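You operate a simulated robot arm through the tools that you are given. There is no shell and no other tool. Be economical: measure what you need, move in short steps, check, and stop when the job is done.

You are at the controls of a simulated two-armed robot. One attempt, no reset.

TASK
Take the gold bowl and leave it on top of the green coupling on the top of the workbench. Open the spares drawer, take the white cap and leave it in the inside of the spares drawer and shut the drawer again. Take the small red carton from the top of the workbench and leave it on top of the coupling there. Take the long black socket with the smallest size on its label from the top of the workbench and put it on the top of the grey shelf. Take the gloves on the top of the workbench and put it away on the lower board of the side shelves. Put one of the cartons from the top of the workbench on the top of the low shelf under the workbench. The order is free. Set down upright: small red carton, carton.

Only the result counts: the job must be done as asked and must still hold three seconds after the hand-in. Knocking over, shifting, dropping, spilling or breaking anything else fails it. Lids that push on must go on centred and level and be pressed home; caps that screw on are set level and turned clockwise until they are tight.

THE ROBOT
Two 7-joint arms with fingered hands on one trunk, on a base that drives. Base frame: it is fixed to the floor where the robot stands at the start and does not move with it; the origin is under the middle of the robot, x ahead of it, y to its left, z up; the surface under the hand at the start is at about z = 0.88. Units: m, degrees, N and s.
The left shoulder is at the start at [0.024, 0.187, 1.431], the right one opposite. With the tool pointing down near the work surface each hand reaches from about 0.1 to 0.66 m from the robot's upright axis, wherever it stands, measured 20 degrees to its own side. Places, roughly: carton [0.75, 1.25, 1]; coupling [0.75, 0.25, 1]; gloves [0.75, 0.75, 1]; gold bowl [0.5, 0, 1]; green coupling [0.75, 1.25, 1]; inside of the spares drawer [0.6, 0, 0.5]; long black socket [0.5, 0.25, 1]; lower board of the side shelves [1.2, 8.4, 0.8]; small red carton [0.5, 0.5, 1]; spares drawer [0.5, 0, 0.5]; top of the grey shelf [0.8, 2, 0.6]; top of the low shelf under the workbench [0.6, 0.8, 0.3]; white cap [0.5, 0.25, 1]. Payload 3.6 kg a hand.
Tool frame (each hand has its own): the origin (TCP) lies between the finger pads and is the grasp point; the fingertips stand 0.026 m ahead of it; z points along the fingers, y is the line along which they close. Largest opening 0.088 m; the body of the gripper starts 0.03 m behind the TCP. The gripper is a hand of 3 fingers: y runs from the thumb to the fingers, the wrist lies at [-0.017, -0.098, -0.164] in the tool frame.
Orientation is that of the tool frame in the base frame, as [roll, pitch, yaw] about the fixed x, y, z axes, in that order (R = Rz(yaw) Ry(pitch) Rx(roll)). With the fingers straight down and the wrist toward the robot, the tool's x, y and z point along [0, 1, 0], [1, 0, 0] and [0, 0, -1] of the base frame.

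THE INTERFACE
- The arms move only by the tool move_arm. It takes "left_motion", "right_motion" or both (then of equal length, played together; a hand with none holds still); each is a list of rows, each a list of 2 entries, a list of its own where there are three numbers: the shift along the base's x, y, z in m, then the turn, a rotation vector about the base's x, y, z in degrees. In form: [[[x, y, z], [ax, ay, az]], ...]. A call has 1 to 10 rows; each row shifts and turns the commanded pose from where the row before left it. A row lasts 0.2 s, in which the tool goes at most 0.05 m and 8.6 degrees; a call with a longer step from one row to the next is refused whole. A pose out of reach is approached as far as the arm can. The call stops where the force on the tool passes 40 N (or 10 N more than at its start, if that is more) or the arm is blocked; 0.2 s more then pass. In this call time passes only in rows, and 0.2 s behind the last. It gives the time, the measured TCP pose, the force on the tool (base axes), the opening and the grip force at its end, in the units of the frame above (readings bear some noise), with the torque about the TCP (base axes, N m) and any sound that the robot's microphone picked up.
- Cameras (640 x 400 px; columns grow to the right, rows downward): "scene" is now at [0.1957, 0.0528, 1.3134]; the picture's right is [0.63, -0.78, 0.00], its down [-0.54, -0.43, -0.73] and it looks along [0.57, 0.46, -0.69] (base axes); focal length 214 px, centre (320, 200). "left" rides on the left gripper at [-0.056, -0.08, -0.102] in its tool frame; the picture's right is [-0.73, -0.32, 0.60], its down [0.62, -0.67, 0.41] and it looks along [0.27, 0.68, 0.69] (tool axes); focal length 247 px, centre (320, 200). "right" rides on the right gripper at [0.056, -0.08, -0.102] in its tool frame; the picture's right is [-0.73, 0.32, -0.60], its down [-0.62, -0.67, 0.41] and it looks along [-0.27, 0.68, 0.69] (tool axes); focal length 247 px, centre (320, 200). There is no depth. A picture from a camera that has moved, and an enlarged one, comes with that camera's place and axes in the base frame and with its lens.
- camera(camera): a new picture of that camera. No time passes.
- raise_lower(by): slides the trunk up (or, below 0, down) by that many m; the arms and the scene camera ride with it, the base frame stays. It gives what a move gives, with no picture.
- roll_base(legs): drives the robot by 1 to 6 legs, each [ahead, left, turn to the left] in m, m and degrees, along the robot's own axes; the way and the turn of a leg run together, so that a leg with both is an arc; at most 1.5 m and 180 degrees a leg. The arms and the cameras ride along, it lands a little off, and it stops where it bumps. It gives what a move gives.
- set_fingers(fingers, thumb_bend, thumb_turn, hand): sets how far each is bent, from 0 (flat) to 100 (curled in); at 30 the hand is open as for a grip, at 70 the pads meet at the TCP. One left out holds its place. A second passes; each finger stops where it meets its share of the squeeze, and holds until it gets a number again. It is the only way to open and close the hand. It gives what a move gives, with no picture; readings hold the bend of each and the force on the fingers (four entries, about 0 where the hand has none), thumb and palm. thumb_turn goes from beside the hand (0) to across from the fingers (100), as for a grip.
- turn_head(pan, tilt): turns the head with the scene camera to pan (to the left, within 60 degrees either way) and tilt (down, from -29 to 69), counted from straight ahead of the robot. It gives what a move gives.
- zoom(camera, box): a new picture of the part [left, top, right, bottom] of that camera's present view, enlarged. No time passes.
- hand_in(): hands the job in; it is judged then, once.

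Work in short steps. Places have to be worked out from the pictures, the camera data and where the tool is seen: move nearer, look again, correct. Check each grasp and each placing, and mend what went wrong. You have 207 turns and 194 pictures in all, those below and enlarged ones among them. Open the grippers and draw the arms clear of the work before you hand the job in, unless the task says otherwise.

The tools are called after "Emit:" as a command line: name --argument value ..., lists and objects as JSON in quotes. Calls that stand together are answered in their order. move_arm: Moves the arms, as the interface text tells. Its arguments: {"type":"object","properties":{"left_motion":{"type":"array","items":{"type":"array"}},"right_motion":{"type":"array","items":{"type":"array"}}},"required":[]} The other tools are called the same way: raise_lower (by) slides the trunk up or down; set_fingers (fingers, thumb_bend, thumb_turn, hand) moves the fingers one by one; roll_base (legs) drives the base; turn_head (pan, tilt) turns the head that bears the scene camera; camera (camera) takes a picture; zoom (camera, box) takes an enlarged picture of a part of a camera's view; hand_in () hands the job in.

At the start:

```text
time_s: 0.0
left_position: [0.2857, 0.3965, 1.1843]
left_ee_rot: [-179.9, 0.1, 89.8]
left_force: [0.2, 0.5, 0.4]
left_moment: [-0.03, -0.01, 0.04]
left_finger_gap: 0.0878
left_gripper_force: 0.1
left_shape: jaw
left_bend: [30.0, 30.0, 98.0]
left_finger forces: [0.1, 0.0, 0.0, 0.0, 0.1, 0.0]
right_position: [0.4718, 0.0836, 1.283]
right_ee_rot: [179.9, 0.1, 90.0]
right_force: [-0.5, -0.1, 0.0]
right_moment: [0.01, 0.03, 0.03]
right_finger_gap: 0.0878
right_gripper_force: 0.1
right_shape: jaw
right_bend: [30.0, 30.0, 98.0]
right_finger forces: [0.0, 0.1, 0.1, 0.0, 0.1, 0.0]
trunk travel left (down, up): [-0.572, 0.185]
robot x, y, heading: [-0.0021, 0.006, -0.2]
head pan, tilt: [38.8, 43.4]
```

scene: 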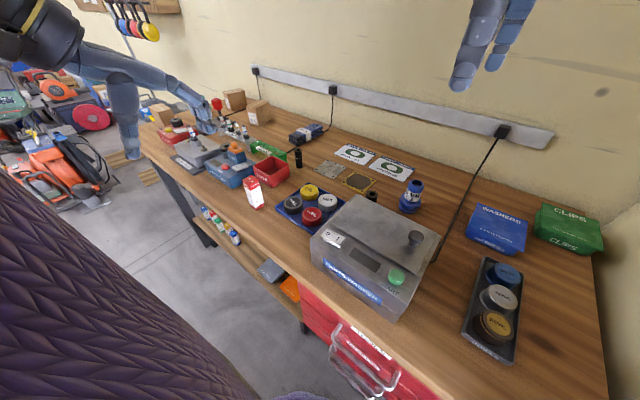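
right: 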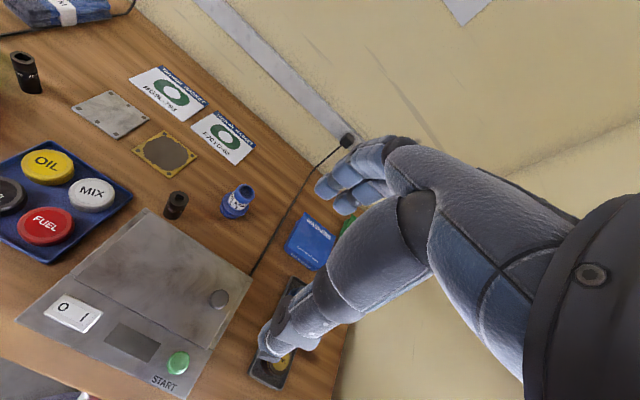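
left: 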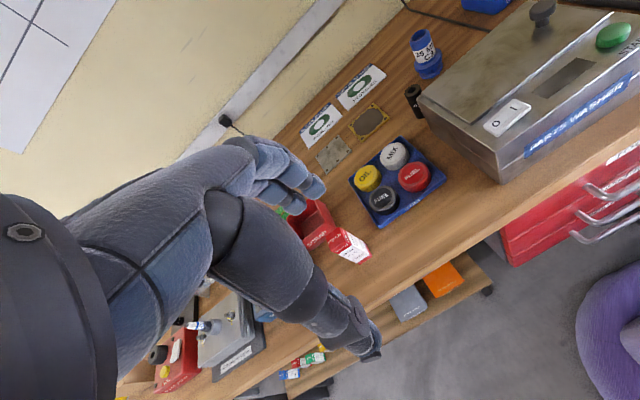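

I'll look at the scene in enlarged pictures first to identify the objects.

Emit:
zoom --camera "scene" --box '[240, 120, 440, 245]'

Emit:
zoom --camera "scene" --box '[140, 80, 300, 210]'

Emit:
zoom --camera "scene" --box '[440, 190, 620, 370]'

```text
3.20 times, centred on (340, 182) of scene
camera zoom: at [0.1957, 0.0528, 1.3134], right [0.63, -0.78, 0.0], down [-0.54, -0.43, -0.73], along [0.57, 0.46, -0.69], focal length 686 px, centre (256, 256)
```

zoom: 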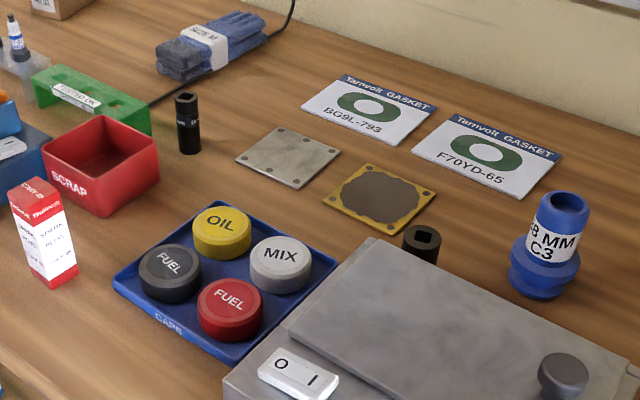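

```text
3.08 times, centred on (220, 145) of scene
camera zoom: at [0.1957, 0.0528, 1.3134], right [0.63, -0.78, 0.0], down [-0.54, -0.43, -0.73], along [0.57, 0.46, -0.69], focal length 660 px, centre (628, 369)
```

zoom: 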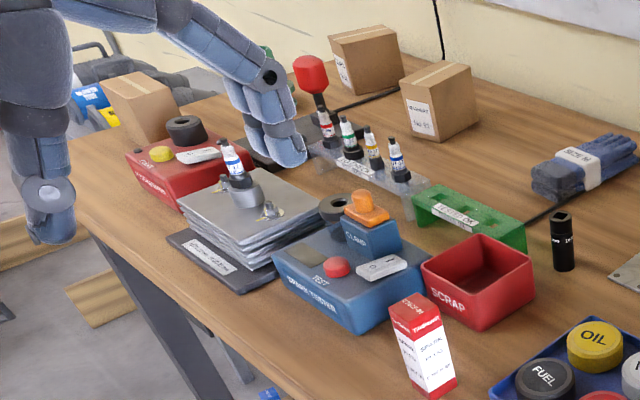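

```text
2.22 times, centred on (530, 280) of scene
camera zoom: at [0.1957, 0.0528, 1.3134], right [0.63, -0.78, 0.0], down [-0.54, -0.43, -0.73], along [0.57, 0.46, -0.69], focal length 477 px, centre (-147, 22)
```

zoom: 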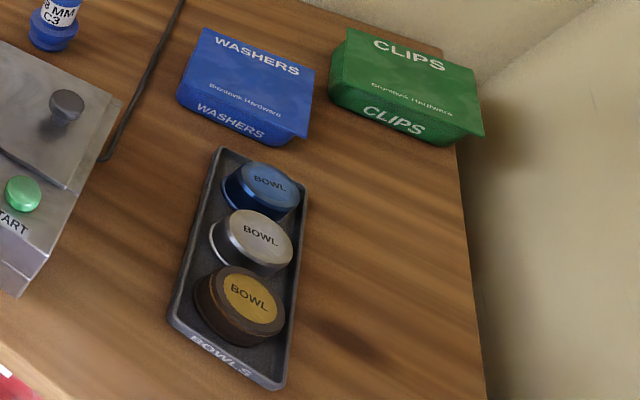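

The BOWLS tray, CAPS tray, blue coupling, gloves, red carton, sockets and brown cartons are visible. I turn the head to see the far part of the bench and the drawers.

Emit:
turn_head --pan 60 --tilt 25

Emit:
camera --camera "scene"

Emit:
turn_head --pan 0 --tilt 65

Emit:
camera --camera "scene"

```text
time_s: 0.8
left_position: [0.2859, 0.3952, 1.1844]
left_ee_rot: [-180.0, 0.1, 89.9]
left_force: [0.5, -0.1, -0.5]
left_moment: [0.0, -0.01, 0.01]
left_finger_gap: 0.0878
left_gripper_force: 0.1
left_shape: jaw
left_bend: [30.0, 30.0, 98.0]
left_finger forces: [0.1, 0.0, 0.0, 0.0, 0.0, 0.0]
right_position: [0.471, 0.0834, 1.2832]
right_ee_rot: [180.0, 0.0, 90.0]
right_force: [0.2, 0.1, -0.8]
right_moment: [0.01, 0.02, -0.01]
right_finger_gap: 0.0876
right_gripper_force: 0.1
right_shape: jaw
right_bend: [30.0, 30.0, 98.0]
right_finger forces: [0.0, 0.0, 0.1, 0.0, 0.0, 0.0]
trunk travel left (down, up): [-0.572, 0.185]
robot x, y, heading: [0.0015, -0.0031, -0.2]
head pan, tilt: [60.0, 25.0]
```

```text
187 pictures are left
camera scene: at [0.1775, 0.0807, 1.3417], right [0.87, -0.5, 0.0], down [-0.21, -0.37, -0.91], along [0.45, 0.78, -0.42], focal length 214 px, centre (320, 200)
```

scene: 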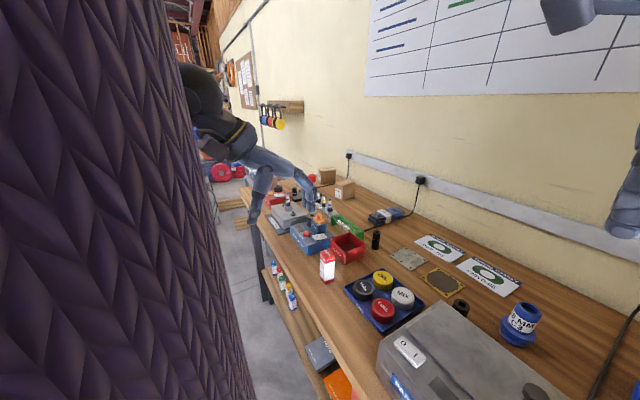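

```text
time_s: 2.1
left_position: [0.2864, 0.3961, 1.1846]
left_ee_rot: [-179.9, 0.2, 89.9]
left_force: [0.9, 0.3, -0.1]
left_moment: [-0.02, 0.0, 0.0]
left_finger_gap: 0.0878
left_gripper_force: 0.0
left_shape: jaw
left_bend: [30.0, 30.0, 98.0]
left_finger forces: [0.0, 0.0, 0.0, 0.0, 0.1, 0.1]
right_position: [0.4711, 0.085, 1.2828]
right_ee_rot: [-180.0, 0.1, 90.0]
right_force: [0.4, 0.4, 0.0]
right_moment: [0.0, -0.02, -0.02]
right_finger_gap: 0.088
right_gripper_force: 0.0
right_shape: jaw
right_bend: [30.0, 30.0, 98.0]
right_finger forces: [0.0, 0.0, 0.1, 0.0, 0.0, 0.0]
trunk travel left (down, up): [-0.572, 0.185]
robot x, y, heading: [0.001, -0.0014, 0.0]
head pan, tilt: [0.0, 65.0]
```

```text
186 pictures are left
camera scene: at [0.1921, 0.0011, 1.2861], right [0.0, -1.0, 0.0], down [-0.91, 0.0, -0.42], along [0.42, 0.0, -0.91], focal length 214 px, centre (320, 200)
```

scene: 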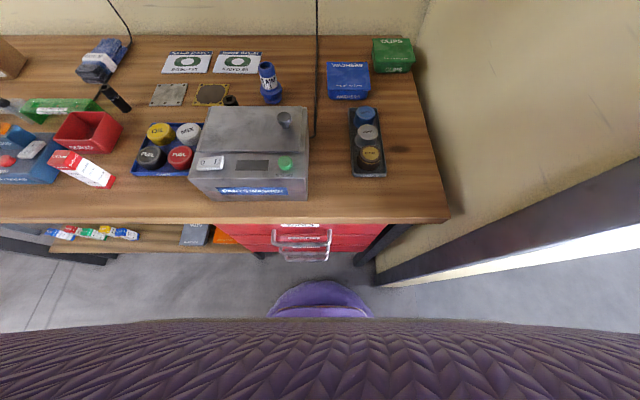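

Now let me read the drawer labels and object labels in this view.

Emit:
zoom --camera "scene" --box '[210, 200, 400, 290]'

Emit:
zoom --camera "scene" --box '[80, 40, 300, 180]'

```text
3.37 times, centred on (305, 245) of scene
camera zoom: at [0.1921, 0.0011, 1.2861], right [0.0, -1.0, 0.0], down [-0.91, 0.0, -0.42], along [0.42, 0.0, -0.91], focal length 722 px, centre (370, 48)
```

zoom: 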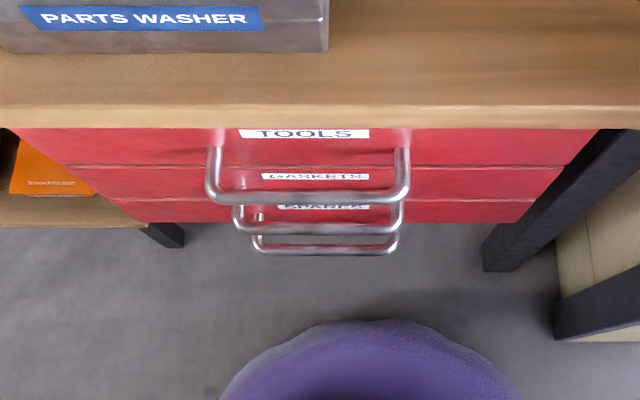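

```text
2.86 times, centred on (190, 110) of scene
camera zoom: at [0.1921, 0.0011, 1.2861], right [0.0, -1.0, 0.0], down [-0.91, 0.0, -0.42], along [0.42, 0.0, -0.91], focal length 613 px, centre (691, 457)
```

zoom: 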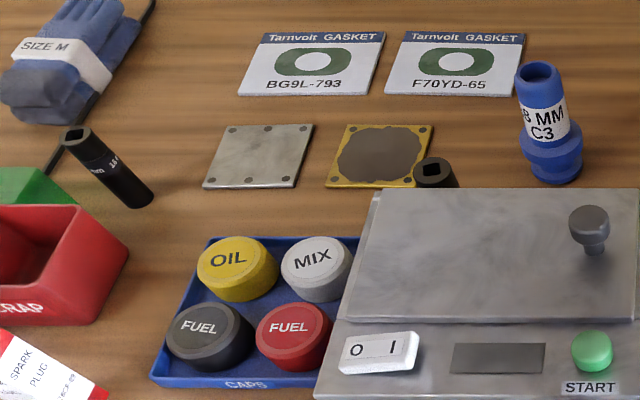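

The drawers from the top are TOOLS, GASKETS and SPARES. I judge the white MIX cap at about (0.53, 0.30, 0.91), with the washer's left face at about y=0.25; I bring the left hand over it to look closer.

Emit:
move_arm --left_motion '[[[0.04, -0.01, 0], [0, 0, 0]], [[0.04, -0.01, 0], [0, 0, 0]], [[0.04, -0.01, 0], [0, 0, 0]], [[0.03, -0.01, -0.02], [0, 0, 0]], [[0.03, -0.01, -0.02], [0, 0, 0]]]'

Emit:
camera --camera "left"

Emit:
turn_head --pan 35 --tilt 50

Emit:
camera --camera "scene"

```text
time_s: 3.4
left_position: [0.4692, 0.3442, 1.1445]
left_ee_rot: [-179.9, 0.1, 89.9]
left_force: [0.1, 0.1, 0.0]
left_moment: [0.0, 0.01, 0.0]
left_finger_gap: 0.088
left_gripper_force: 0.0
left_shape: jaw
left_bend: [30.0, 30.0, 98.0]
left_finger forces: [0.0, 0.1, 0.0, 0.0, 0.0, 0.1]
right_position: [0.4733, 0.0846, 1.2821]
right_ee_rot: [-179.9, 0.0, 90.0]
right_force: [0.8, -0.5, -0.2]
right_moment: [0.01, -0.01, -0.03]
right_finger_gap: 0.0878
right_gripper_force: 0.0
right_shape: jaw
right_bend: [30.0, 30.0, 98.0]
right_finger forces: [0.0, 0.0, 0.1, 0.0, 0.0, 0.0]
trunk travel left (down, up): [-0.572, 0.185]
robot x, y, heading: [-0.0031, 0.0021, -0.2]
head pan, tilt: [0.0, 65.0]
```

```text
183 pictures are left
camera left: at [0.3892, 0.2896, 1.2445], right [-0.32, -0.73, -0.6], down [-0.67, 0.62, -0.41], along [0.67, 0.27, -0.69], focal length 247 px, centre (320, 200)
```

left: 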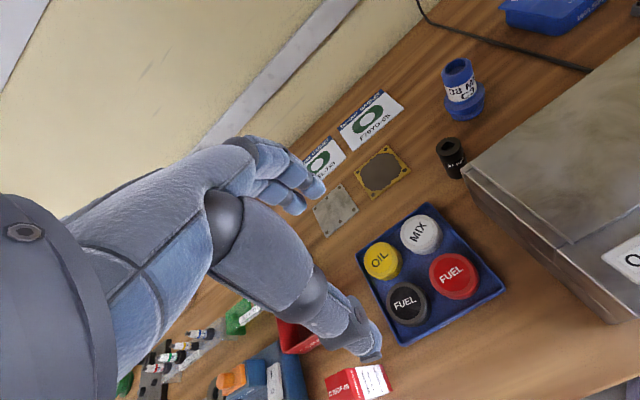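

```text
time_s: 4.4
left_position: [0.4683, 0.3448, 1.1436]
left_ee_rot: [-179.9, 0.1, 89.9]
left_force: [0.1, 0.1, -0.8]
left_moment: [0.01, 0.02, 0.01]
left_finger_gap: 0.0877
left_gripper_force: 0.1
left_shape: jaw
left_bend: [30.0, 30.0, 98.0]
left_finger forces: [0.0, 0.0, 0.1, 0.0, 0.0, 0.1]
right_position: [0.4735, 0.0839, 1.2831]
right_ee_rot: [180.0, 0.1, 90.0]
right_force: [-0.4, -0.6, 0.7]
right_moment: [0.01, 0.03, 0.0]
right_finger_gap: 0.0876
right_gripper_force: 0.0
right_shape: jaw
right_bend: [30.0, 30.0, 98.0]
right_finger forces: [0.0, 0.0, 0.0, 0.1, 0.0, 0.0]
trunk travel left (down, up): [-0.572, 0.185]
robot x, y, heading: [0.0007, 0.0015, -0.1]
head pan, tilt: [35.0, 50.0]
```

```text
182 pictures are left
camera scene: at [0.1947, 0.045, 1.3042], right [0.57, -0.82, 0.0], down [-0.63, -0.44, -0.64], along [0.53, 0.37, -0.77], focal length 214 px, centre (320, 200)
```

scene: 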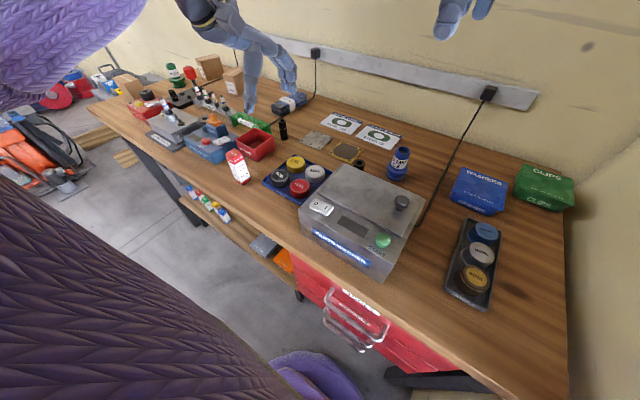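

Cap grid found: MIX at about (0.540, 0.307), with spacing of 0.067 and diameter of about 0.056. I want the hand's actual shape before planning the diagonal grasp.

Emit:
zoom --camera "left" --box '[160, 120, 520, 380]'

Emit:
zoom --camera "scene" --box '[200, 40, 420, 200]'

```text
1.54 times, centred on (340, 250) of left
camera zoom: at [0.3878, 0.2899, 1.2449], right [-0.32, -0.74, -0.6], down [-0.67, 0.62, -0.41], along [0.67, 0.27, -0.69], focal length 380 px, centre (289, 123)
```

zoom: 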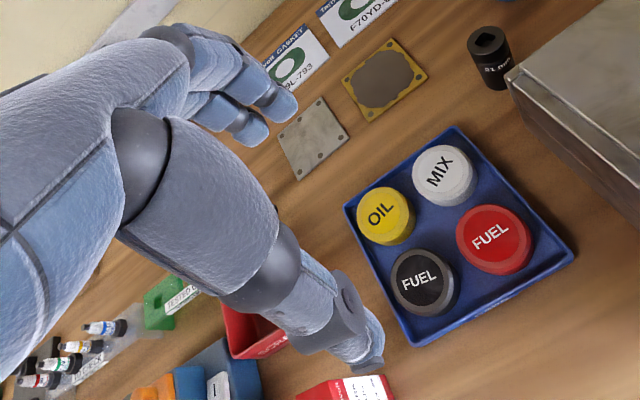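

```text
2.50 times, centred on (310, 120) of scene
camera zoom: at [0.1947, 0.045, 1.3042], right [0.57, -0.82, 0.0], down [-0.63, -0.44, -0.64], along [0.53, 0.37, -0.77], focal length 536 px, centre (345, 400)
```

zoom: 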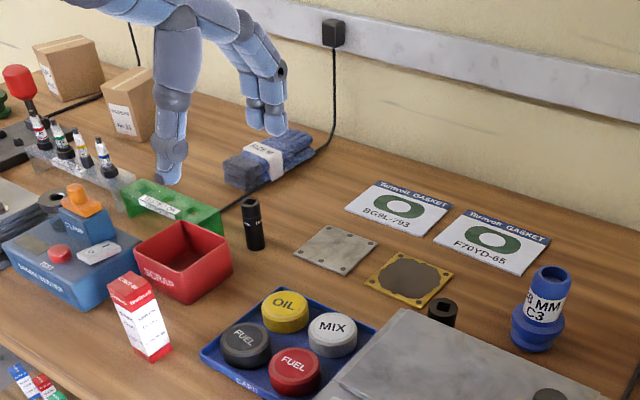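

The hand is one thumb plus two fingers side by side. I turn it -45° so the thumb goes in the gap between the four caps, and bring it above the MIX cap.

Emit:
move_arm --left_motion '[[[0.012, -0.006, 0], [0, 0, -7.5]], [[0.012, -0.006, 0], [0, 0, -7.5]], [[0.012, -0.006, 0], [0, 0, -7.5]], [[0.012, -0.006, -0.03], [0, 0, -7.5]], [[0.012, -0.007, -0.04], [0, 0, -7.5]], [[0.0115, -0.0065, -0.04], [0, 0, -7.5]]]'

Emit:
camera --camera "left"

Emit:
zoom --camera "scene" --box '[210, 80, 420, 230]'

```text
time_s: 5.8
left_position: [0.5384, 0.3082, 1.0362]
left_ee_rot: [-180.0, 0.1, 44.9]
left_force: [1.4, -0.7, 0.8]
left_moment: [0.0, 0.03, 0.02]
left_finger_gap: 0.0875
left_gripper_force: 0.0
left_shape: jaw
left_bend: [30.0, 30.0, 98.0]
left_finger forces: [0.1, 0.0, 0.0, 0.0, 0.0, 0.1]
right_position: [0.4727, 0.0836, 1.2821]
right_ee_rot: [-179.9, 0.0, 90.0]
right_force: [-0.4, -0.2, 0.1]
right_moment: [0.04, -0.01, -0.02]
right_finger_gap: 0.0878
right_gripper_force: 0.1
right_shape: jaw
right_bend: [30.0, 30.0, 98.0]
right_finger forces: [0.0, 0.1, 0.0, 0.0, 0.0, 0.0]
trunk travel left (down, up): [-0.572, 0.185]
robot x, y, heading: [-0.0021, 0.0018, 0.2]
head pan, tilt: [35.0, 50.0]
```

```text
179 pictures are left
camera left: at [0.4418, 0.3266, 1.1374], right [-0.75, -0.29, -0.6], down [-0.03, 0.91, -0.41], along [0.66, -0.29, -0.69], focal length 247 px, centre (320, 200)
```

left: 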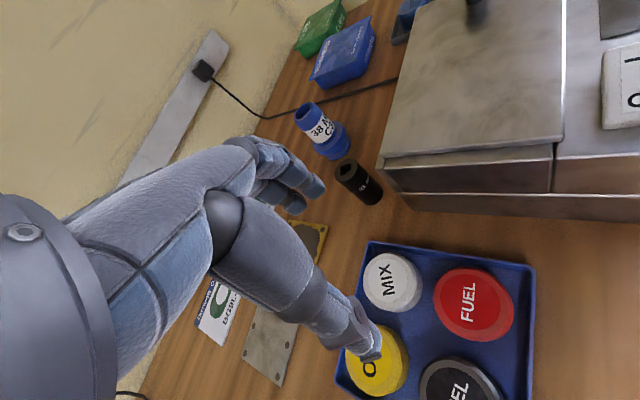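

```text
2.67 times, centred on (315, 155) of scene
camera zoom: at [0.1953, 0.0449, 1.3041], right [0.57, -0.82, 0.0], down [-0.63, -0.44, -0.64], along [0.53, 0.37, -0.77], focal length 572 px, centre (333, 320)
```

zoom: 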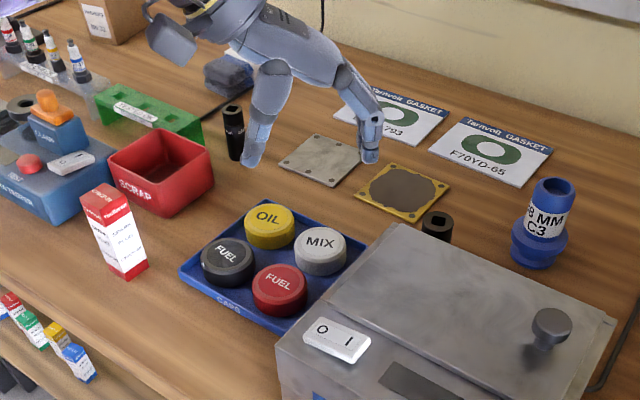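

The cap's position agrees between views at about (0.538, 0.309). I descend to z≈0.925 and check.

Emit:
move_arm --left_motion '[[[0, 0.001, -0.03], [0, 0, 0]], [[0, 0, -0.03], [0, 0, 0]], [[0, 0, -0.03], [0, 0, 0]], [[0, 0, -0.02], [0, 0, 0]]]'

Emit:
camera --camera "left"

Emit:
zoom --camera "scene" --box '[250, 120, 390, 220]'

```text
time_s: 6.8
left_position: [0.5379, 0.3088, 0.9252]
left_ee_rot: [180.0, 0.1, 44.8]
left_force: [0.8, -0.3, 0.2]
left_moment: [-0.04, -0.01, 0.03]
left_finger_gap: 0.0879
left_gripper_force: 0.0
left_shape: jaw
left_bend: [30.0, 30.0, 98.0]
left_finger forces: [0.0, 0.1, 0.0, 0.0, 0.1, 0.1]
right_position: [0.4719, 0.0838, 1.2825]
right_ee_rot: [-180.0, 0.0, 89.9]
right_force: [-0.7, -0.3, -0.5]
right_moment: [-0.01, 0.01, 0.02]
right_finger_gap: 0.0877
right_gripper_force: 0.0
right_shape: jaw
right_bend: [30.0, 30.0, 98.0]
right_finger forces: [0.0, 0.1, 0.0, 0.0, 0.0, 0.1]
trunk travel left (down, up): [-0.572, 0.185]
robot x, y, heading: [0.0007, -0.0001, -0.1]
head pan, tilt: [35.0, 50.0]
```

```text
177 pictures are left
camera left: at [0.4417, 0.3263, 1.0261], right [-0.75, -0.29, -0.6], down [-0.03, 0.91, -0.41], along [0.67, -0.29, -0.69], focal length 247 px, centre (320, 200)
```

left: 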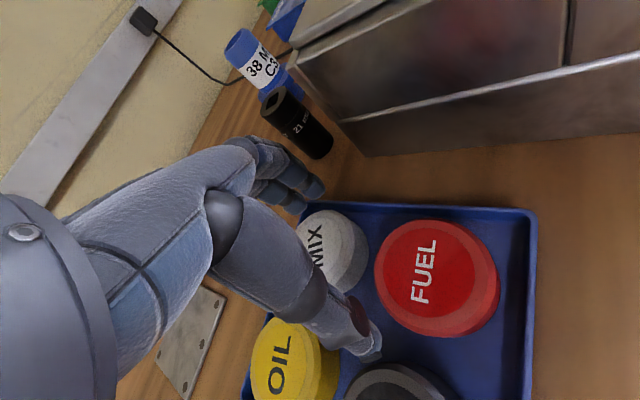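

```text
4.00 times, centred on (320, 170) of scene
camera zoom: at [0.1948, 0.045, 1.3042], right [0.57, -0.82, 0.0], down [-0.63, -0.44, -0.64], along [0.53, 0.37, -0.77], focal length 858 px, centre (320, 320)
```

zoom: 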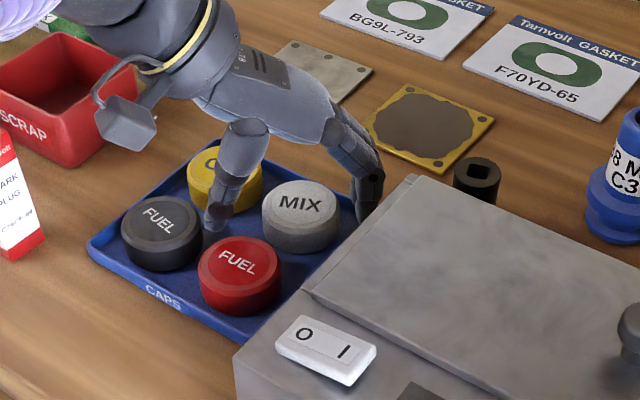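

Thumb and fingers straddle the cap well. I lower a touch and close.

Emit:
move_arm --left_motion '[[[0, 0, -0.008], [0, 0, 0]]]'

Emit:
set_fingers --hand "left" --fingers 55 --thumb_bend 55

Emit:
move_arm --left_motion '[[[0, 0, 0.02], [0, 0, 0]], [[0, 0, 0.04], [0, 0, 0]], [[0, 0, 0.04], [0, 0, 0]]]'

Emit:
zoom --camera "scene" --box '[240, 80, 400, 220]'

```text
time_s: 7.2
left_position: [0.5375, 0.3093, 0.9184]
left_ee_rot: [179.8, -0.1, 44.9]
left_force: [-0.5, 1.3, 6.2]
left_moment: [-0.18, -0.26, 0.06]
left_finger_gap: 0.0873
left_gripper_force: 0.1
left_shape: jaw
left_bend: [30.0, 30.0, 98.0]
left_finger forces: [0.2, 5.6, 0.0, 0.1, 0.0, 0.0]
right_position: [0.4715, 0.0828, 1.2827]
right_ee_rot: [179.9, 0.1, 90.0]
right_force: [0.3, 0.1, 0.4]
right_moment: [-0.07, 0.0, 0.01]
right_finger_gap: 0.0877
right_gripper_force: 0.2
right_shape: jaw
right_bend: [30.0, 30.0, 98.0]
right_finger forces: [0.0, 0.0, 0.1, 0.0, 0.1, 0.0]
trunk travel left (down, up): [-0.572, 0.185]
robot x, y, heading: [0.0003, 0.0003, 0.1]
head pan, tilt: [35.0, 50.0]
```

```text
time_s: 8.2
left_position: [0.5413, 0.3061, 0.9222]
left_ee_rot: [179.4, -0.1, 45.0]
left_force: [7.9, -6.2, 25.1]
left_moment: [-1.11, -0.77, 0.2]
left_finger_gap: 0.0498
left_gripper_force: 15.2
left_shape: fingers
left_bend: [45.0, 52.0, 97.0]
left_finger forces: [26.0, 2.3, 0.1, 0.0, 2.3, 0.0]
right_position: [0.4715, 0.0828, 1.2836]
right_ee_rot: [-179.9, 0.0, 90.0]
right_force: [0.0, -0.2, -0.4]
right_moment: [0.03, 0.02, -0.01]
right_finger_gap: 0.0877
right_gripper_force: 0.0
right_shape: jaw
right_bend: [30.0, 30.0, 98.0]
right_finger forces: [0.1, 0.0, 0.0, 0.0, 0.1, 0.0]
trunk travel left (down, up): [-0.572, 0.185]
robot x, y, heading: [-0.0008, 0.001, 0.1]
head pan, tilt: [35.0, 50.0]
```

```text
time_s: 9.0
left_position: [0.5378, 0.3098, 1.0167]
left_ee_rot: [-179.8, 0.1, 45.0]
left_force: [-0.7, 0.0, 0.5]
left_moment: [-0.03, -0.01, 0.0]
left_finger_gap: 0.0478
left_gripper_force: 7.0
left_shape: fingers
left_bend: [51.0, 49.0, 96.0]
left_finger forces: [0.0, 6.5, 0.1, 0.1, 6.6, 0.1]
right_position: [0.4712, 0.0847, 1.2824]
right_ee_rot: [179.9, 0.0, 90.0]
right_force: [-0.3, -0.4, -1.3]
right_moment: [-0.01, -0.01, 0.0]
right_finger_gap: 0.0877
right_gripper_force: 0.1
right_shape: jaw
right_bend: [30.0, 30.0, 98.0]
right_finger forces: [0.0, 0.0, 0.0, 0.0, 0.0, 0.0]
trunk travel left (down, up): [-0.572, 0.185]
robot x, y, heading: [-0.0015, -0.004, -0.1]
head pan, tilt: [35.0, 50.0]
```

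```text
2.86 times, centred on (320, 150) of scene
camera zoom: at [0.1945, 0.0457, 1.3042], right [0.57, -0.82, 0.0], down [-0.63, -0.44, -0.64], along [0.53, 0.37, -0.77], focal length 613 px, centre (320, 343)
```

zoom: 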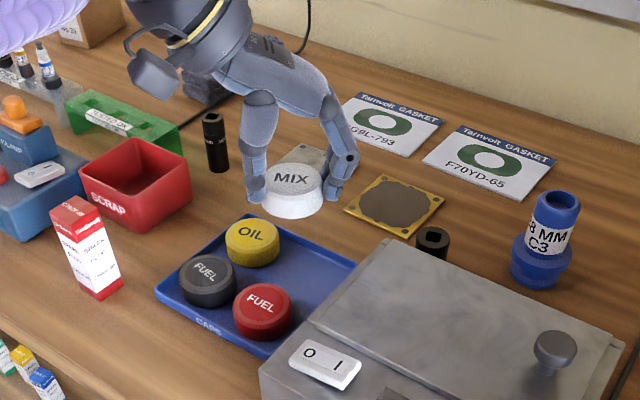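

The cap is held and the tray stayed put. I raise the left hand, then back the base away from the bench to get at the drawer.

Emit:
move_arm --left_motion '[[[0, 0, 0.04], [0, 0, 0]], [[-0.03, 0.0, 0.04], [0, 0, 0]], [[-0.04, 0, 0.02], [0, 0, 0]], [[-0.04, 0, 0], [0, 0, 0]], [[-0.04, 0, 0], [0, 0, 0]]]' --right_motion '[[[-0.02, 0, 0], [0, 0, 0]], [[-0.03, -0.02, 0], [0, 0, 0]], [[-0.03, -0.02, 0], [0, 0, 0]], [[-0.03, -0.02, 0], [0, 0, 0]], [[-0.03, -0.02, 0], [0, 0, 0]]]'

Emit:
roll_base --legs '[[-0.45, 0, 0]]'

Emit:
turn_head --pan 0 --tilt 45

Emit:
camera --camera "scene"

```text
time_s: 10.2
left_position: [0.3855, 0.3159, 1.1162]
left_ee_rot: [179.7, 0.3, 44.9]
left_force: [0.2, -0.2, -0.8]
left_moment: [-0.02, -0.02, 0.01]
left_finger_gap: 0.0477
left_gripper_force: 6.9
left_shape: fingers
left_bend: [51.0, 49.0, 96.0]
left_finger forces: [0.0, 6.5, 0.1, 0.0, 6.5, 0.1]
right_position: [0.3273, 0.0102, 1.2815]
right_ee_rot: [180.0, 0.4, 90.3]
right_force: [0.4, -0.4, 0.1]
right_moment: [0.02, -0.01, 0.03]
right_finger_gap: 0.0876
right_gripper_force: 0.0
right_shape: jaw
right_bend: [30.0, 30.0, 98.0]
right_finger forces: [0.0, 0.0, 0.1, 0.0, 0.1, 0.0]
trunk travel left (down, up): [-0.572, 0.185]
robot x, y, heading: [0.0033, 0.001, -0.2]
head pan, tilt: [35.0, 50.0]
```

```text
time_s: 11.5
left_position: [0.2945, 0.32, 1.1182]
left_ee_rot: [179.9, 0.1, 45.7]
left_force: [-1.6, 0.0, -0.1]
left_moment: [0.01, -0.04, -0.02]
left_finger_gap: 0.0479
left_gripper_force: 6.4
left_shape: fingers
left_bend: [51.0, 49.0, 96.0]
left_finger forces: [0.1, 6.5, 0.0, 0.0, 6.4, 0.0]
right_position: [0.2428, 0.0118, 1.2813]
right_ee_rot: [179.9, 0.0, 90.8]
right_force: [-1.2, 0.1, -0.5]
right_moment: [-0.01, -0.01, -0.05]
right_finger_gap: 0.0876
right_gripper_force: 0.0
right_shape: jaw
right_bend: [30.0, 30.0, 98.0]
right_finger forces: [0.2, 0.0, 0.0, 0.0, 0.1, 0.0]
trunk travel left (down, up): [-0.572, 0.185]
robot x, y, heading: [-0.0827, 0.0001, 0.8]
head pan, tilt: [35.0, 50.0]
stopped in leg 1: the robot was blocked; the commanded pose is now the measured one
```

```text
time_s: 12.5
left_position: [0.2974, 0.3199, 1.1168]
left_ee_rot: [180.0, 0.2, 45.8]
left_force: [-0.5, -0.1, -1.1]
left_moment: [0.01, 0.0, 0.0]
left_finger_gap: 0.048
left_gripper_force: 6.1
left_shape: fingers
left_bend: [51.0, 49.0, 96.0]
left_finger forces: [0.1, 6.6, 0.0, 0.0, 6.4, 0.1]
right_position: [0.2456, 0.0104, 1.2821]
right_ee_rot: [179.9, 0.2, 90.6]
right_force: [-0.1, 0.8, 0.6]
right_moment: [-0.03, -0.02, 0.03]
right_finger_gap: 0.0875
right_gripper_force: 0.1
right_shape: jaw
right_bend: [30.0, 30.0, 98.0]
right_finger forces: [0.1, 0.0, 0.1, 0.1, 0.0, 0.1]
trunk travel left (down, up): [-0.572, 0.185]
robot x, y, heading: [-0.0856, 0.0037, 0.8]
head pan, tilt: [0.0, 45.0]
```

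```text
174 pictures are left
camera scene: at [0.1275, 0.0093, 1.3111], right [0.01, -1.0, 0.0], down [-0.71, -0.01, -0.71], along [0.71, 0.01, -0.71], focal length 214 px, centre (320, 200)
```

scene: 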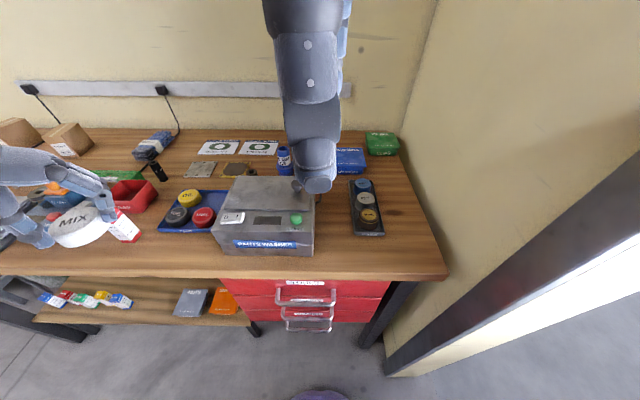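

The base is blocked behind at x≈-0.09, so there is no room to open the drawer from straight ahead. I'll go left along the bench and turn toward the drawer, working from beside it; left hand goes up first for clearance.

Emit:
move_arm --left_motion '[[[0, 0, 0.05], [0, 0, 0]], [[-0.02, -0.02, 0.04], [0, 0, 0]], [[-0.02, -0.02, 0.03], [0, 0, 0]]]'

Emit:
roll_base --legs '[[0.03, 0.5, 0]]'

Emit:
roll_base --legs '[[0, 0, -60]]'

Emit:
camera --camera "scene"

```text
time_s: 13.3
left_position: [0.2566, 0.28, 1.2357]
left_ee_rot: [180.0, 0.2, 45.7]
left_force: [-1.1, 1.0, -0.4]
left_moment: [0.03, -0.01, 0.03]
left_finger_gap: 0.0481
left_gripper_force: 5.9
left_shape: fingers
left_bend: [51.0, 49.0, 96.0]
left_finger forces: [0.0, 6.3, 0.0, 0.0, 6.2, 0.0]
right_position: [0.2458, 0.0116, 1.2813]
right_ee_rot: [-179.8, 0.1, 90.5]
right_force: [0.3, -0.6, -0.7]
right_moment: [-0.03, -0.02, 0.01]
right_finger_gap: 0.0881
right_gripper_force: 0.1
right_shape: jaw
right_bend: [30.0, 30.0, 98.0]
right_finger forces: [0.1, 0.1, 0.1, 0.1, 0.1, 0.0]
trunk travel left (down, up): [-0.572, 0.185]
robot x, y, heading: [-0.0853, 0.0041, 0.9]
head pan, tilt: [0.0, 45.0]
```

```text
time_s: 16.3
left_position: [0.2742, 0.7857, 1.2368]
left_ee_rot: [180.0, 0.2, 46.4]
left_force: [0.3, 0.5, -0.4]
left_moment: [-0.02, 0.02, -0.02]
left_finger_gap: 0.0477
left_gripper_force: 6.1
left_shape: fingers
left_bend: [51.0, 49.0, 96.0]
left_finger forces: [0.1, 6.3, 0.0, 0.1, 6.3, 0.0]
right_position: [0.266, 0.5157, 1.2817]
right_ee_rot: [-179.9, 0.1, 91.3]
right_force: [0.5, -0.2, 0.0]
right_moment: [-0.01, -0.03, -0.02]
right_finger_gap: 0.0877
right_gripper_force: 0.1
right_shape: jaw
right_bend: [30.0, 30.0, 98.0]
right_finger forces: [0.0, 0.0, 0.1, 0.1, 0.0, 0.0]
trunk travel left (down, up): [-0.572, 0.185]
robot x, y, heading: [-0.0651, 0.5055, 1.3]
head pan, tilt: [0.0, 45.0]
```

```text
time_s: 19.3
left_position: [0.3493, 0.3597, 1.2369]
left_ee_rot: [-180.0, 0.1, -12.4]
left_force: [-0.3, -0.4, 0.2]
left_moment: [-0.03, 0.0, 0.01]
left_finger_gap: 0.0478
left_gripper_force: 6.0
left_shape: fingers
left_bend: [51.0, 49.0, 96.0]
left_finger forces: [0.0, 6.1, 0.0, 0.1, 6.0, 0.1]
right_position: [0.1142, 0.2273, 1.2821]
right_ee_rot: [-179.9, 0.0, 32.5]
right_force: [0.2, -0.2, 0.4]
right_moment: [0.0, 0.02, -0.02]
right_finger_gap: 0.0877
right_gripper_force: 0.1
right_shape: jaw
right_bend: [30.0, 30.0, 98.0]
right_finger forces: [0.0, 0.0, 0.0, 0.0, 0.1, 0.0]
trunk travel left (down, up): [-0.572, 0.185]
robot x, y, heading: [-0.0672, 0.5046, -57.3]
head pan, tilt: [0.0, 45.0]
```

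```text
173 pictures are left
camera scene: at [0.0493, 0.3261, 1.3111], right [-0.84, -0.54, 0.0], down [-0.38, 0.6, -0.71], along [0.38, -0.6, -0.71], focal length 214 px, centre (320, 200)
```

scene: 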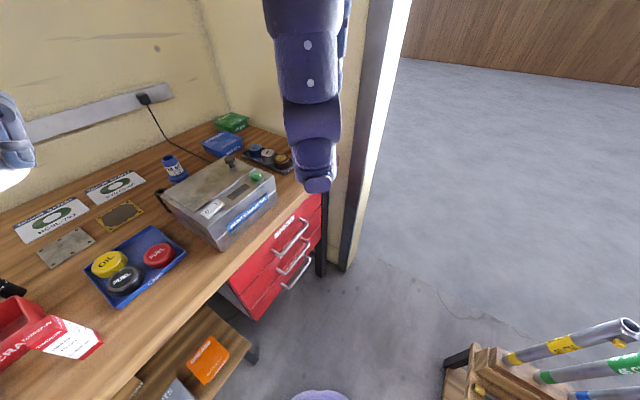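

The rack of pipes behind me was the blocker; I'll stay clear of it. From here the drawers' handles are visible, so I measure them.

Emit:
zoom --camera "scene" --box '[220, 180, 340, 320]'

Emit:
zoom --camera "scene" --box '[420, 280, 640, 400]'

```text
2.86 times, centred on (280, 250) of scene
camera zoom: at [0.0493, 0.3261, 1.3111], right [-0.84, -0.54, 0.0], down [-0.38, 0.6, -0.71], along [0.38, -0.6, -0.71], focal length 613 px, centre (434, 57)
```

zoom: 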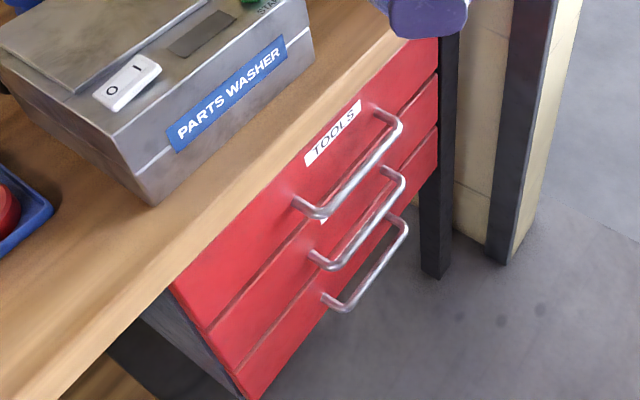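

```text
2.91 times, centred on (530, 340) of scene
camera zoom: at [0.0493, 0.3261, 1.3111], right [-0.84, -0.54, 0.0], down [-0.38, 0.6, -0.71], along [0.38, -0.6, -0.71], focal length 624 px, centre (-291, -207)
```

zoom: 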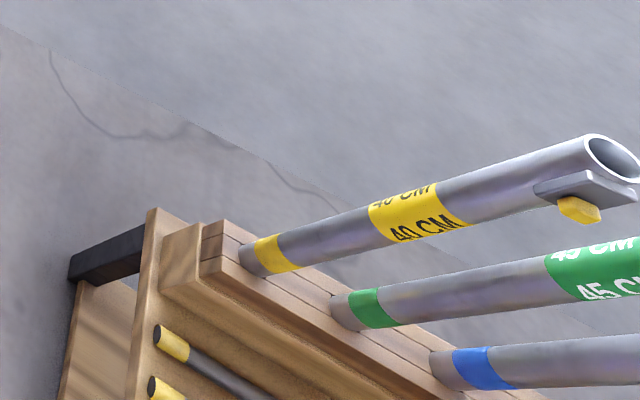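

Handle of SPARES triangulates to about (0.314, 0.06, 0.566). I pull both hands clear of the bench edge before lowering the trunk.

Emit:
move_arm --left_motion '[[[-0.035, -0.01, 0], [0, 0, 0]], [[-0.035, -0.01, 0], [0, 0, 0]], [[-0.035, -0.01, 0], [0, 0, 0]], [[-0.035, -0.01, 0], [0, 0, 0]], [[0, 0, 0], [0, 0, 0]], [[0, 0, 0], [0, 0, 0]], [[0, 0, 0], [0, 0, 0]]]' --right_motion '[[[-0.02, -0.03, 0], [0, 0, 8.2]], [[-0.02, -0.03, 0], [0, 0, 8.2]], [[-0.02, -0.03, 0], [0, 0, 8.2]], [[-0.02, -0.01, 0], [0, 0, 8.2]], [[0, 0, 0], [0, 0, 8.2]], [[0, 0, 0], [0, 0, 8.2]], [[0, 0, 0], [0, 0, 8.2]]]'

Emit:
raise_lower --by -0.5

Emit:
camera --camera "scene"

```text
time_s: 20.9
left_position: [0.2144, 0.3089, 1.2375]
left_ee_rot: [-179.9, 0.1, -12.5]
left_force: [-0.7, -0.6, -0.3]
left_moment: [-0.02, 0.0, 0.01]
left_finger_gap: 0.0476
left_gripper_force: 5.8
left_shape: fingers
left_bend: [51.0, 49.0, 96.0]
left_finger forces: [0.0, 6.0, 0.0, 0.0, 6.0, 0.0]
left hand out of reach, approached as far as the arm can: row 3, 4
right_position: [0.0353, 0.1281, 1.2817]
right_ee_rot: [179.9, 0.0, 90.0]
right_force: [0.2, 0.0, -0.4]
right_moment: [0.0, 0.0, 0.0]
right_finger_gap: 0.0878
right_gripper_force: 0.0
right_shape: jaw
right_bend: [30.0, 30.0, 98.0]
right_finger forces: [0.1, 0.0, 0.1, 0.1, 0.1, 0.0]
trunk travel left (down, up): [-0.572, 0.185]
robot x, y, heading: [-0.0647, 0.5023, -57.6]
head pan, tilt: [0.0, 45.0]
```

```text
refused: -0.5 is not a number from -0.4 to 0.4
```

```text
170 pictures are left
camera scene: at [0.0493, 0.3262, 1.3112], right [-0.84, -0.54, 0.0], down [-0.38, 0.6, -0.71], along [0.38, -0.6, -0.71], focal length 214 px, centre (320, 200)
```

scene: 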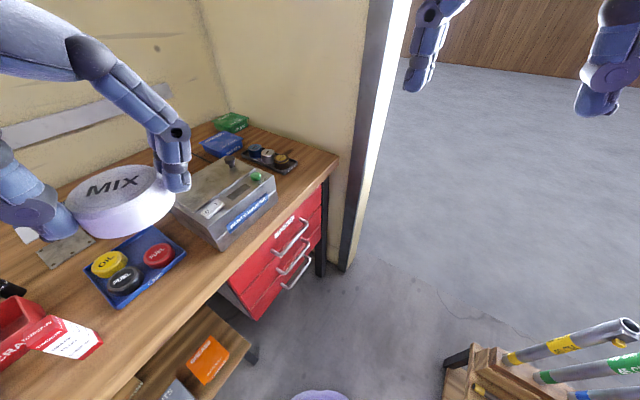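

The left elbow may hang over the bench when the trunk goes down. I look left and right to check the arm and the free floor.

Emit:
turn_head --pan 50 --tilt 45

Emit:
camera --camera "scene"

Emit:
turn_head --pan -60 --tilt 40

Emit:
camera --camera "scene"

```text
time_s: 22.1
left_position: [0.2149, 0.3073, 1.2375]
left_ee_rot: [-179.8, 0.2, -12.4]
left_force: [0.0, 0.4, -0.9]
left_moment: [0.0, -0.04, -0.04]
left_finger_gap: 0.0477
left_gripper_force: 6.2
left_shape: fingers
left_bend: [51.0, 49.0, 96.0]
left_finger forces: [0.0, 6.1, 0.2, 0.1, 6.0, 0.0]
right_position: [0.0342, 0.1262, 1.2813]
right_ee_rot: [180.0, 0.1, 89.7]
right_force: [-0.7, -0.4, 0.0]
right_moment: [0.04, -0.01, 0.04]
right_finger_gap: 0.0878
right_gripper_force: 0.0
right_shape: jaw
right_bend: [30.0, 30.0, 98.0]
right_finger forces: [0.0, 0.0, 0.0, 0.1, 0.1, 0.0]
trunk travel left (down, up): [-0.572, 0.185]
robot x, y, heading: [-0.0601, 0.5077, -57.6]
head pan, tilt: [50.0, 45.0]
```

```text
169 pictures are left
camera scene: at [0.086, 0.3841, 1.3111], right [-0.13, -0.99, 0.0], down [-0.7, 0.09, -0.71], along [0.7, -0.09, -0.71], focal length 214 px, centre (320, 200)
```

scene: 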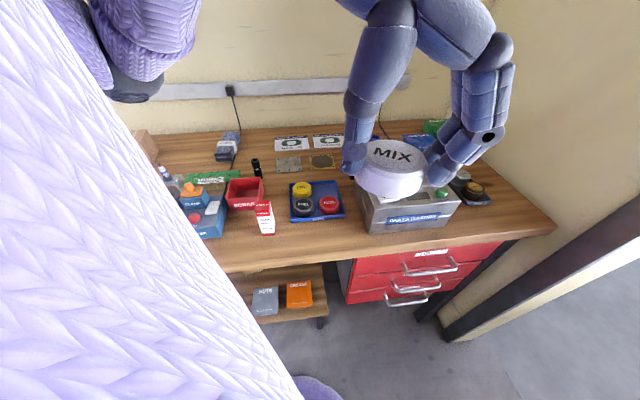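

```text
time_s: 23.9
left_position: [0.2153, 0.3077, 1.2377]
left_ee_rot: [-179.7, 0.3, -12.4]
left_force: [-0.3, -0.9, 0.6]
left_moment: [0.04, 0.01, 0.02]
left_finger_gap: 0.0477
left_gripper_force: 5.9
left_shape: fingers
left_bend: [51.0, 49.0, 96.0]
left_finger forces: [0.1, 6.1, 0.0, 0.0, 6.0, 0.0]
right_position: [0.0352, 0.1279, 1.2818]
right_ee_rot: [-179.9, -0.1, 89.8]
right_force: [0.3, 0.5, 0.2]
right_moment: [-0.02, -0.01, 0.0]
right_finger_gap: 0.0877
right_gripper_force: 0.1
right_shape: jaw
right_bend: [30.0, 30.0, 98.0]
right_finger forces: [0.0, 0.1, 0.0, 0.0, 0.0, 0.1]
trunk travel left (down, up): [-0.572, 0.185]
robot x, y, heading: [-0.0643, 0.5054, -57.3]
head pan, tilt: [-60.0, 40.0]
```

```text
168 pictures are left
camera scene: at [-0.0337, 0.3191, 1.3184], right [-0.89, 0.46, 0.0], down [0.3, 0.57, -0.77], along [-0.35, -0.68, -0.64], focal length 214 px, centre (320, 200)
```

scene: 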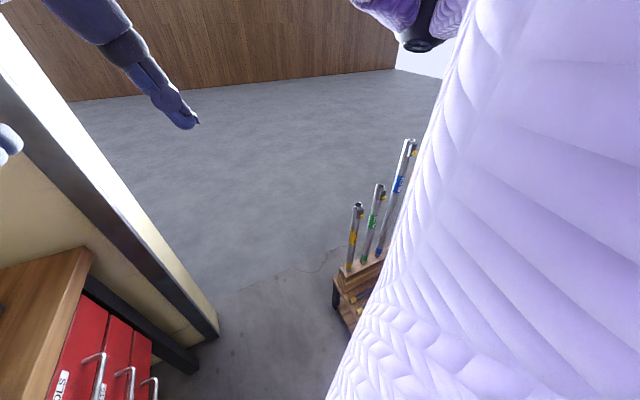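

At this heading the left elbow overhangs the bench. I turn back to about -10° heading, which keeps both elbows off the bench, and will then tuck the hands to x<0.2 before lowering.

Emit:
roll_base --legs '[[0, 0, 47]]'

Emit:
move_arm --left_motion '[[[-0.03, 0.03, 0], [0, 0, 0]], [[-0.03, 0.04, 0], [0, 0, 0]], [[-0.03, 0.04, 0], [0, 0, 0]], [[-0.03, 0.03, 0], [0, 0, 0]], [[0, 0.02, 0], [0, 0, 0]], [[0, 0.02, 0], [0, 0, 0]]]' --right_motion '[[[-0.03, -0.03, 0], [0, 0, -8]], [[-0.03, -0.03, 0], [0, 0, -8]], [[-0.03, -0.03, 0], [0, 0, -8]], [[-0.03, -0.02, 0], [0, 0, -8]], [[-0.02, -0.02, 0], [0, 0, -8]], [[0, 0, 0], [0, 0, -7]]]'

Emit:
turn_head --pan 0 --tilt 40

Emit:
camera --camera "scene"

```text
time_s: 26.5
left_position: [0.2697, 0.5769, 1.2379]
left_ee_rot: [180.0, 0.2, 34.8]
left_force: [-0.5, -0.6, -0.5]
left_moment: [0.01, 0.01, -0.03]
left_finger_gap: 0.0475
left_gripper_force: 5.5
left_shape: fingers
left_bend: [51.0, 49.0, 96.0]
left_finger forces: [0.0, 6.0, 0.0, 0.1, 5.8, 0.0]
right_position: [0.2789, 0.3205, 1.2809]
right_ee_rot: [180.0, -0.1, 137.0]
right_force: [-0.7, 0.1, -0.5]
right_moment: [-0.03, 0.02, -0.01]
right_finger_gap: 0.0876
right_gripper_force: 0.1
right_shape: jaw
right_bend: [30.0, 30.0, 98.0]
right_finger forces: [0.1, 0.0, 0.0, 0.0, 0.0, 0.0]
trunk travel left (down, up): [-0.572, 0.185]
robot x, y, heading: [-0.0607, 0.5095, -10.5]
head pan, tilt: [-60.0, 40.0]
```

```text
time_s: 27.9
left_position: [0.2751, 0.7482, 1.2151]
left_ee_rot: [-179.8, 0.2, 34.6]
left_force: [0.7, -0.3, -0.4]
left_moment: [0.01, 0.01, 0.0]
left_finger_gap: 0.0474
left_gripper_force: 6.1
left_shape: fingers
left_bend: [51.0, 49.0, 96.0]
left_finger forces: [0.0, 5.9, 0.0, 0.0, 5.6, 0.1]
left hand out of reach, approached as far as the arm can: row 1, 2, 3, 4
right_position: [0.2236, 0.1524, 1.2891]
right_ee_rot: [-179.9, -0.1, 89.9]
right_force: [0.6, 0.6, 1.2]
right_moment: [0.0, -0.01, -0.03]
right_finger_gap: 0.0877
right_gripper_force: 0.1
right_shape: jaw
right_bend: [30.0, 30.0, 98.0]
right_finger forces: [0.0, 0.0, 0.0, 0.0, 0.0, 0.0]
right hand out of reach, approached as far as the arm can: row 3, 4, 5, 6
trunk travel left (down, up): [-0.572, 0.185]
robot x, y, heading: [-0.0683, 0.5055, -10.1]
head pan, tilt: [-60.0, 40.0]
```

```text
time_s: 29.2
left_position: [0.2748, 0.7488, 1.2162]
left_ee_rot: [-179.9, 0.2, 34.6]
left_force: [1.0, 0.5, -0.5]
left_moment: [0.0, 0.02, -0.01]
left_finger_gap: 0.0474
left_gripper_force: 5.8
left_shape: fingers
left_bend: [51.0, 49.0, 96.0]
left_finger forces: [0.1, 5.8, 0.0, 0.1, 5.6, 0.0]
right_position: [0.2226, 0.1515, 1.2898]
right_ee_rot: [-179.9, -0.1, 90.1]
right_force: [-0.6, 0.1, 0.4]
right_moment: [0.0, 0.03, 0.01]
right_finger_gap: 0.0881
right_gripper_force: 0.1
right_shape: jaw
right_bend: [30.0, 30.0, 98.0]
right_finger forces: [0.0, 0.1, 0.0, 0.1, 0.0, 0.0]
trunk travel left (down, up): [-0.572, 0.185]
robot x, y, heading: [-0.064, 0.5057, -10.3]
head pan, tilt: [0.0, 40.0]
```

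```text
167 pictures are left
camera scene: at [0.148, 0.4678, 1.3184], right [-0.18, -0.98, 0.0], down [-0.63, 0.11, -0.77], along [0.75, -0.14, -0.64], focal length 214 px, centre (320, 200)
```

scene: 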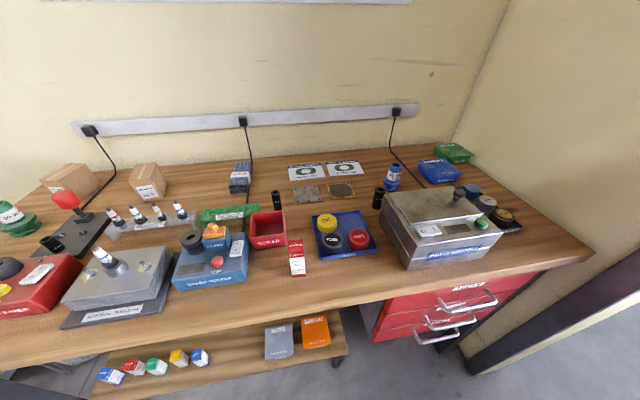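

The arms fold no closer at that height, but lower hands can come nearer. I bring both hands down and back, in front of the bench edge.

Emit:
move_arm --left_motion '[[[-0.01, 0, -0.03], [0, 0, 0]], [[-0.02, 0, -0.03], [0, 0, 0]], [[-0.02, 0, -0.03], [0, 0, 0]], [[-0.02, 0, -0.03], [0, 0, 0]], [[-0.02, 0, -0.03], [0, 0, 0]]]' --right_motion '[[[-0.01, 0, -0.04], [0, 0, 0]], [[-0.02, -0.01, -0.04], [0, 0, 0]], [[-0.02, -0.01, -0.04], [0, 0, 0]], [[-0.02, -0.01, -0.04], [0, 0, 0]], [[-0.02, -0.01, -0.04], [0, 0, 0]]]'

```text
time_s: 30.4
left_position: [0.1852, 0.7498, 1.0662]
left_ee_rot: [-179.9, 0.2, 34.6]
left_force: [-0.4, -0.2, -0.4]
left_moment: [-0.04, -0.05, -0.03]
left_finger_gap: 0.0474
left_gripper_force: 5.6
left_shape: fingers
left_bend: [51.0, 49.0, 96.0]
left_finger forces: [0.0, 5.8, 0.0, 0.0, 5.6, 0.1]
right_position: [0.142, 0.1038, 1.0883]
right_ee_rot: [-179.9, -0.1, 90.0]
right_force: [0.5, -0.2, -0.4]
right_moment: [-0.01, 0.0, 0.02]
right_finger_gap: 0.0877
right_gripper_force: 0.1
right_shape: jaw
right_bend: [30.0, 30.0, 98.0]
right_finger forces: [0.0, 0.0, 0.0, 0.0, 0.0, 0.0]
right hand out of reach, approached as far as the arm can: row 1, 2
trunk travel left (down, up): [-0.572, 0.185]
robot x, y, heading: [-0.0661, 0.5091, -9.9]
head pan, tilt: [0.0, 40.0]
```

Now lower the trunk by 0.3 m.

Emit:
raise_lower --by -0.3

Emit:
turn_head --pan -35 --tilt 40

Emit:
camera --camera "scene"

```text
time_s: 33.4
left_position: [0.1866, 0.7511, 0.7596]
left_ee_rot: [-177.9, 2.2, 34.7]
left_force: [0.2, 0.5, -0.5]
left_moment: [-0.01, -0.01, 0.02]
left_finger_gap: 0.0473
left_gripper_force: 5.5
left_shape: fingers
left_bend: [51.0, 49.0, 96.0]
left_finger forces: [0.0, 5.7, 0.1, 0.1, 5.5, 0.0]
right_position: [0.1442, 0.1044, 0.7877]
right_ee_rot: [180.0, 0.0, 89.9]
right_force: [0.5, 0.3, 0.6]
right_moment: [-0.02, 0.03, -0.03]
right_finger_gap: 0.0879
right_gripper_force: 0.0
right_shape: jaw
right_bend: [30.0, 30.0, 98.0]
right_finger forces: [0.0, 0.0, 0.0, 0.0, 0.0, 0.0]
trunk travel left (down, up): [-0.272, 0.485]
robot x, y, heading: [-0.0676, 0.5052, -10.3]
head pan, tilt: [0.0, 40.0]
```

```text
time_s: 34.4
left_position: [0.1852, 0.75, 0.7595]
left_ee_rot: [-177.9, 2.2, 34.7]
left_force: [-0.1, -1.0, -0.9]
left_moment: [0.0, -0.01, 0.02]
left_finger_gap: 0.0474
left_gripper_force: 5.6
left_shape: fingers
left_bend: [51.0, 49.0, 96.0]
left_finger forces: [0.1, 5.7, 0.0, 0.1, 5.6, 0.0]
right_position: [0.1444, 0.1043, 0.7872]
right_ee_rot: [180.0, 0.0, 90.0]
right_force: [-0.4, 1.3, -0.2]
right_moment: [-0.03, -0.05, 0.02]
right_finger_gap: 0.0876
right_gripper_force: 0.1
right_shape: jaw
right_bend: [30.0, 30.0, 98.0]
right_finger forces: [0.1, 0.0, 0.1, 0.0, 0.0, 0.0]
trunk travel left (down, up): [-0.272, 0.485]
robot x, y, heading: [-0.0653, 0.5027, -10.0]
head pan, tilt: [-35.0, 40.0]
```

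```text
166 pictures are left
camera scene: at [0.1536, 0.4174, 1.0016], right [-0.71, -0.71, 0.0], down [-0.45, 0.46, -0.77], along [0.54, -0.54, -0.64], focal length 214 px, centre (320, 200)
```

scene: 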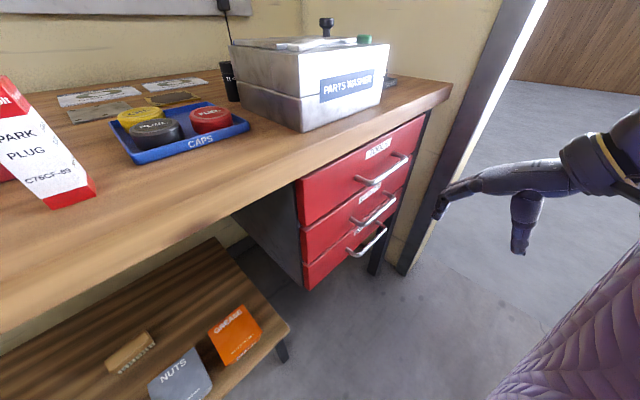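

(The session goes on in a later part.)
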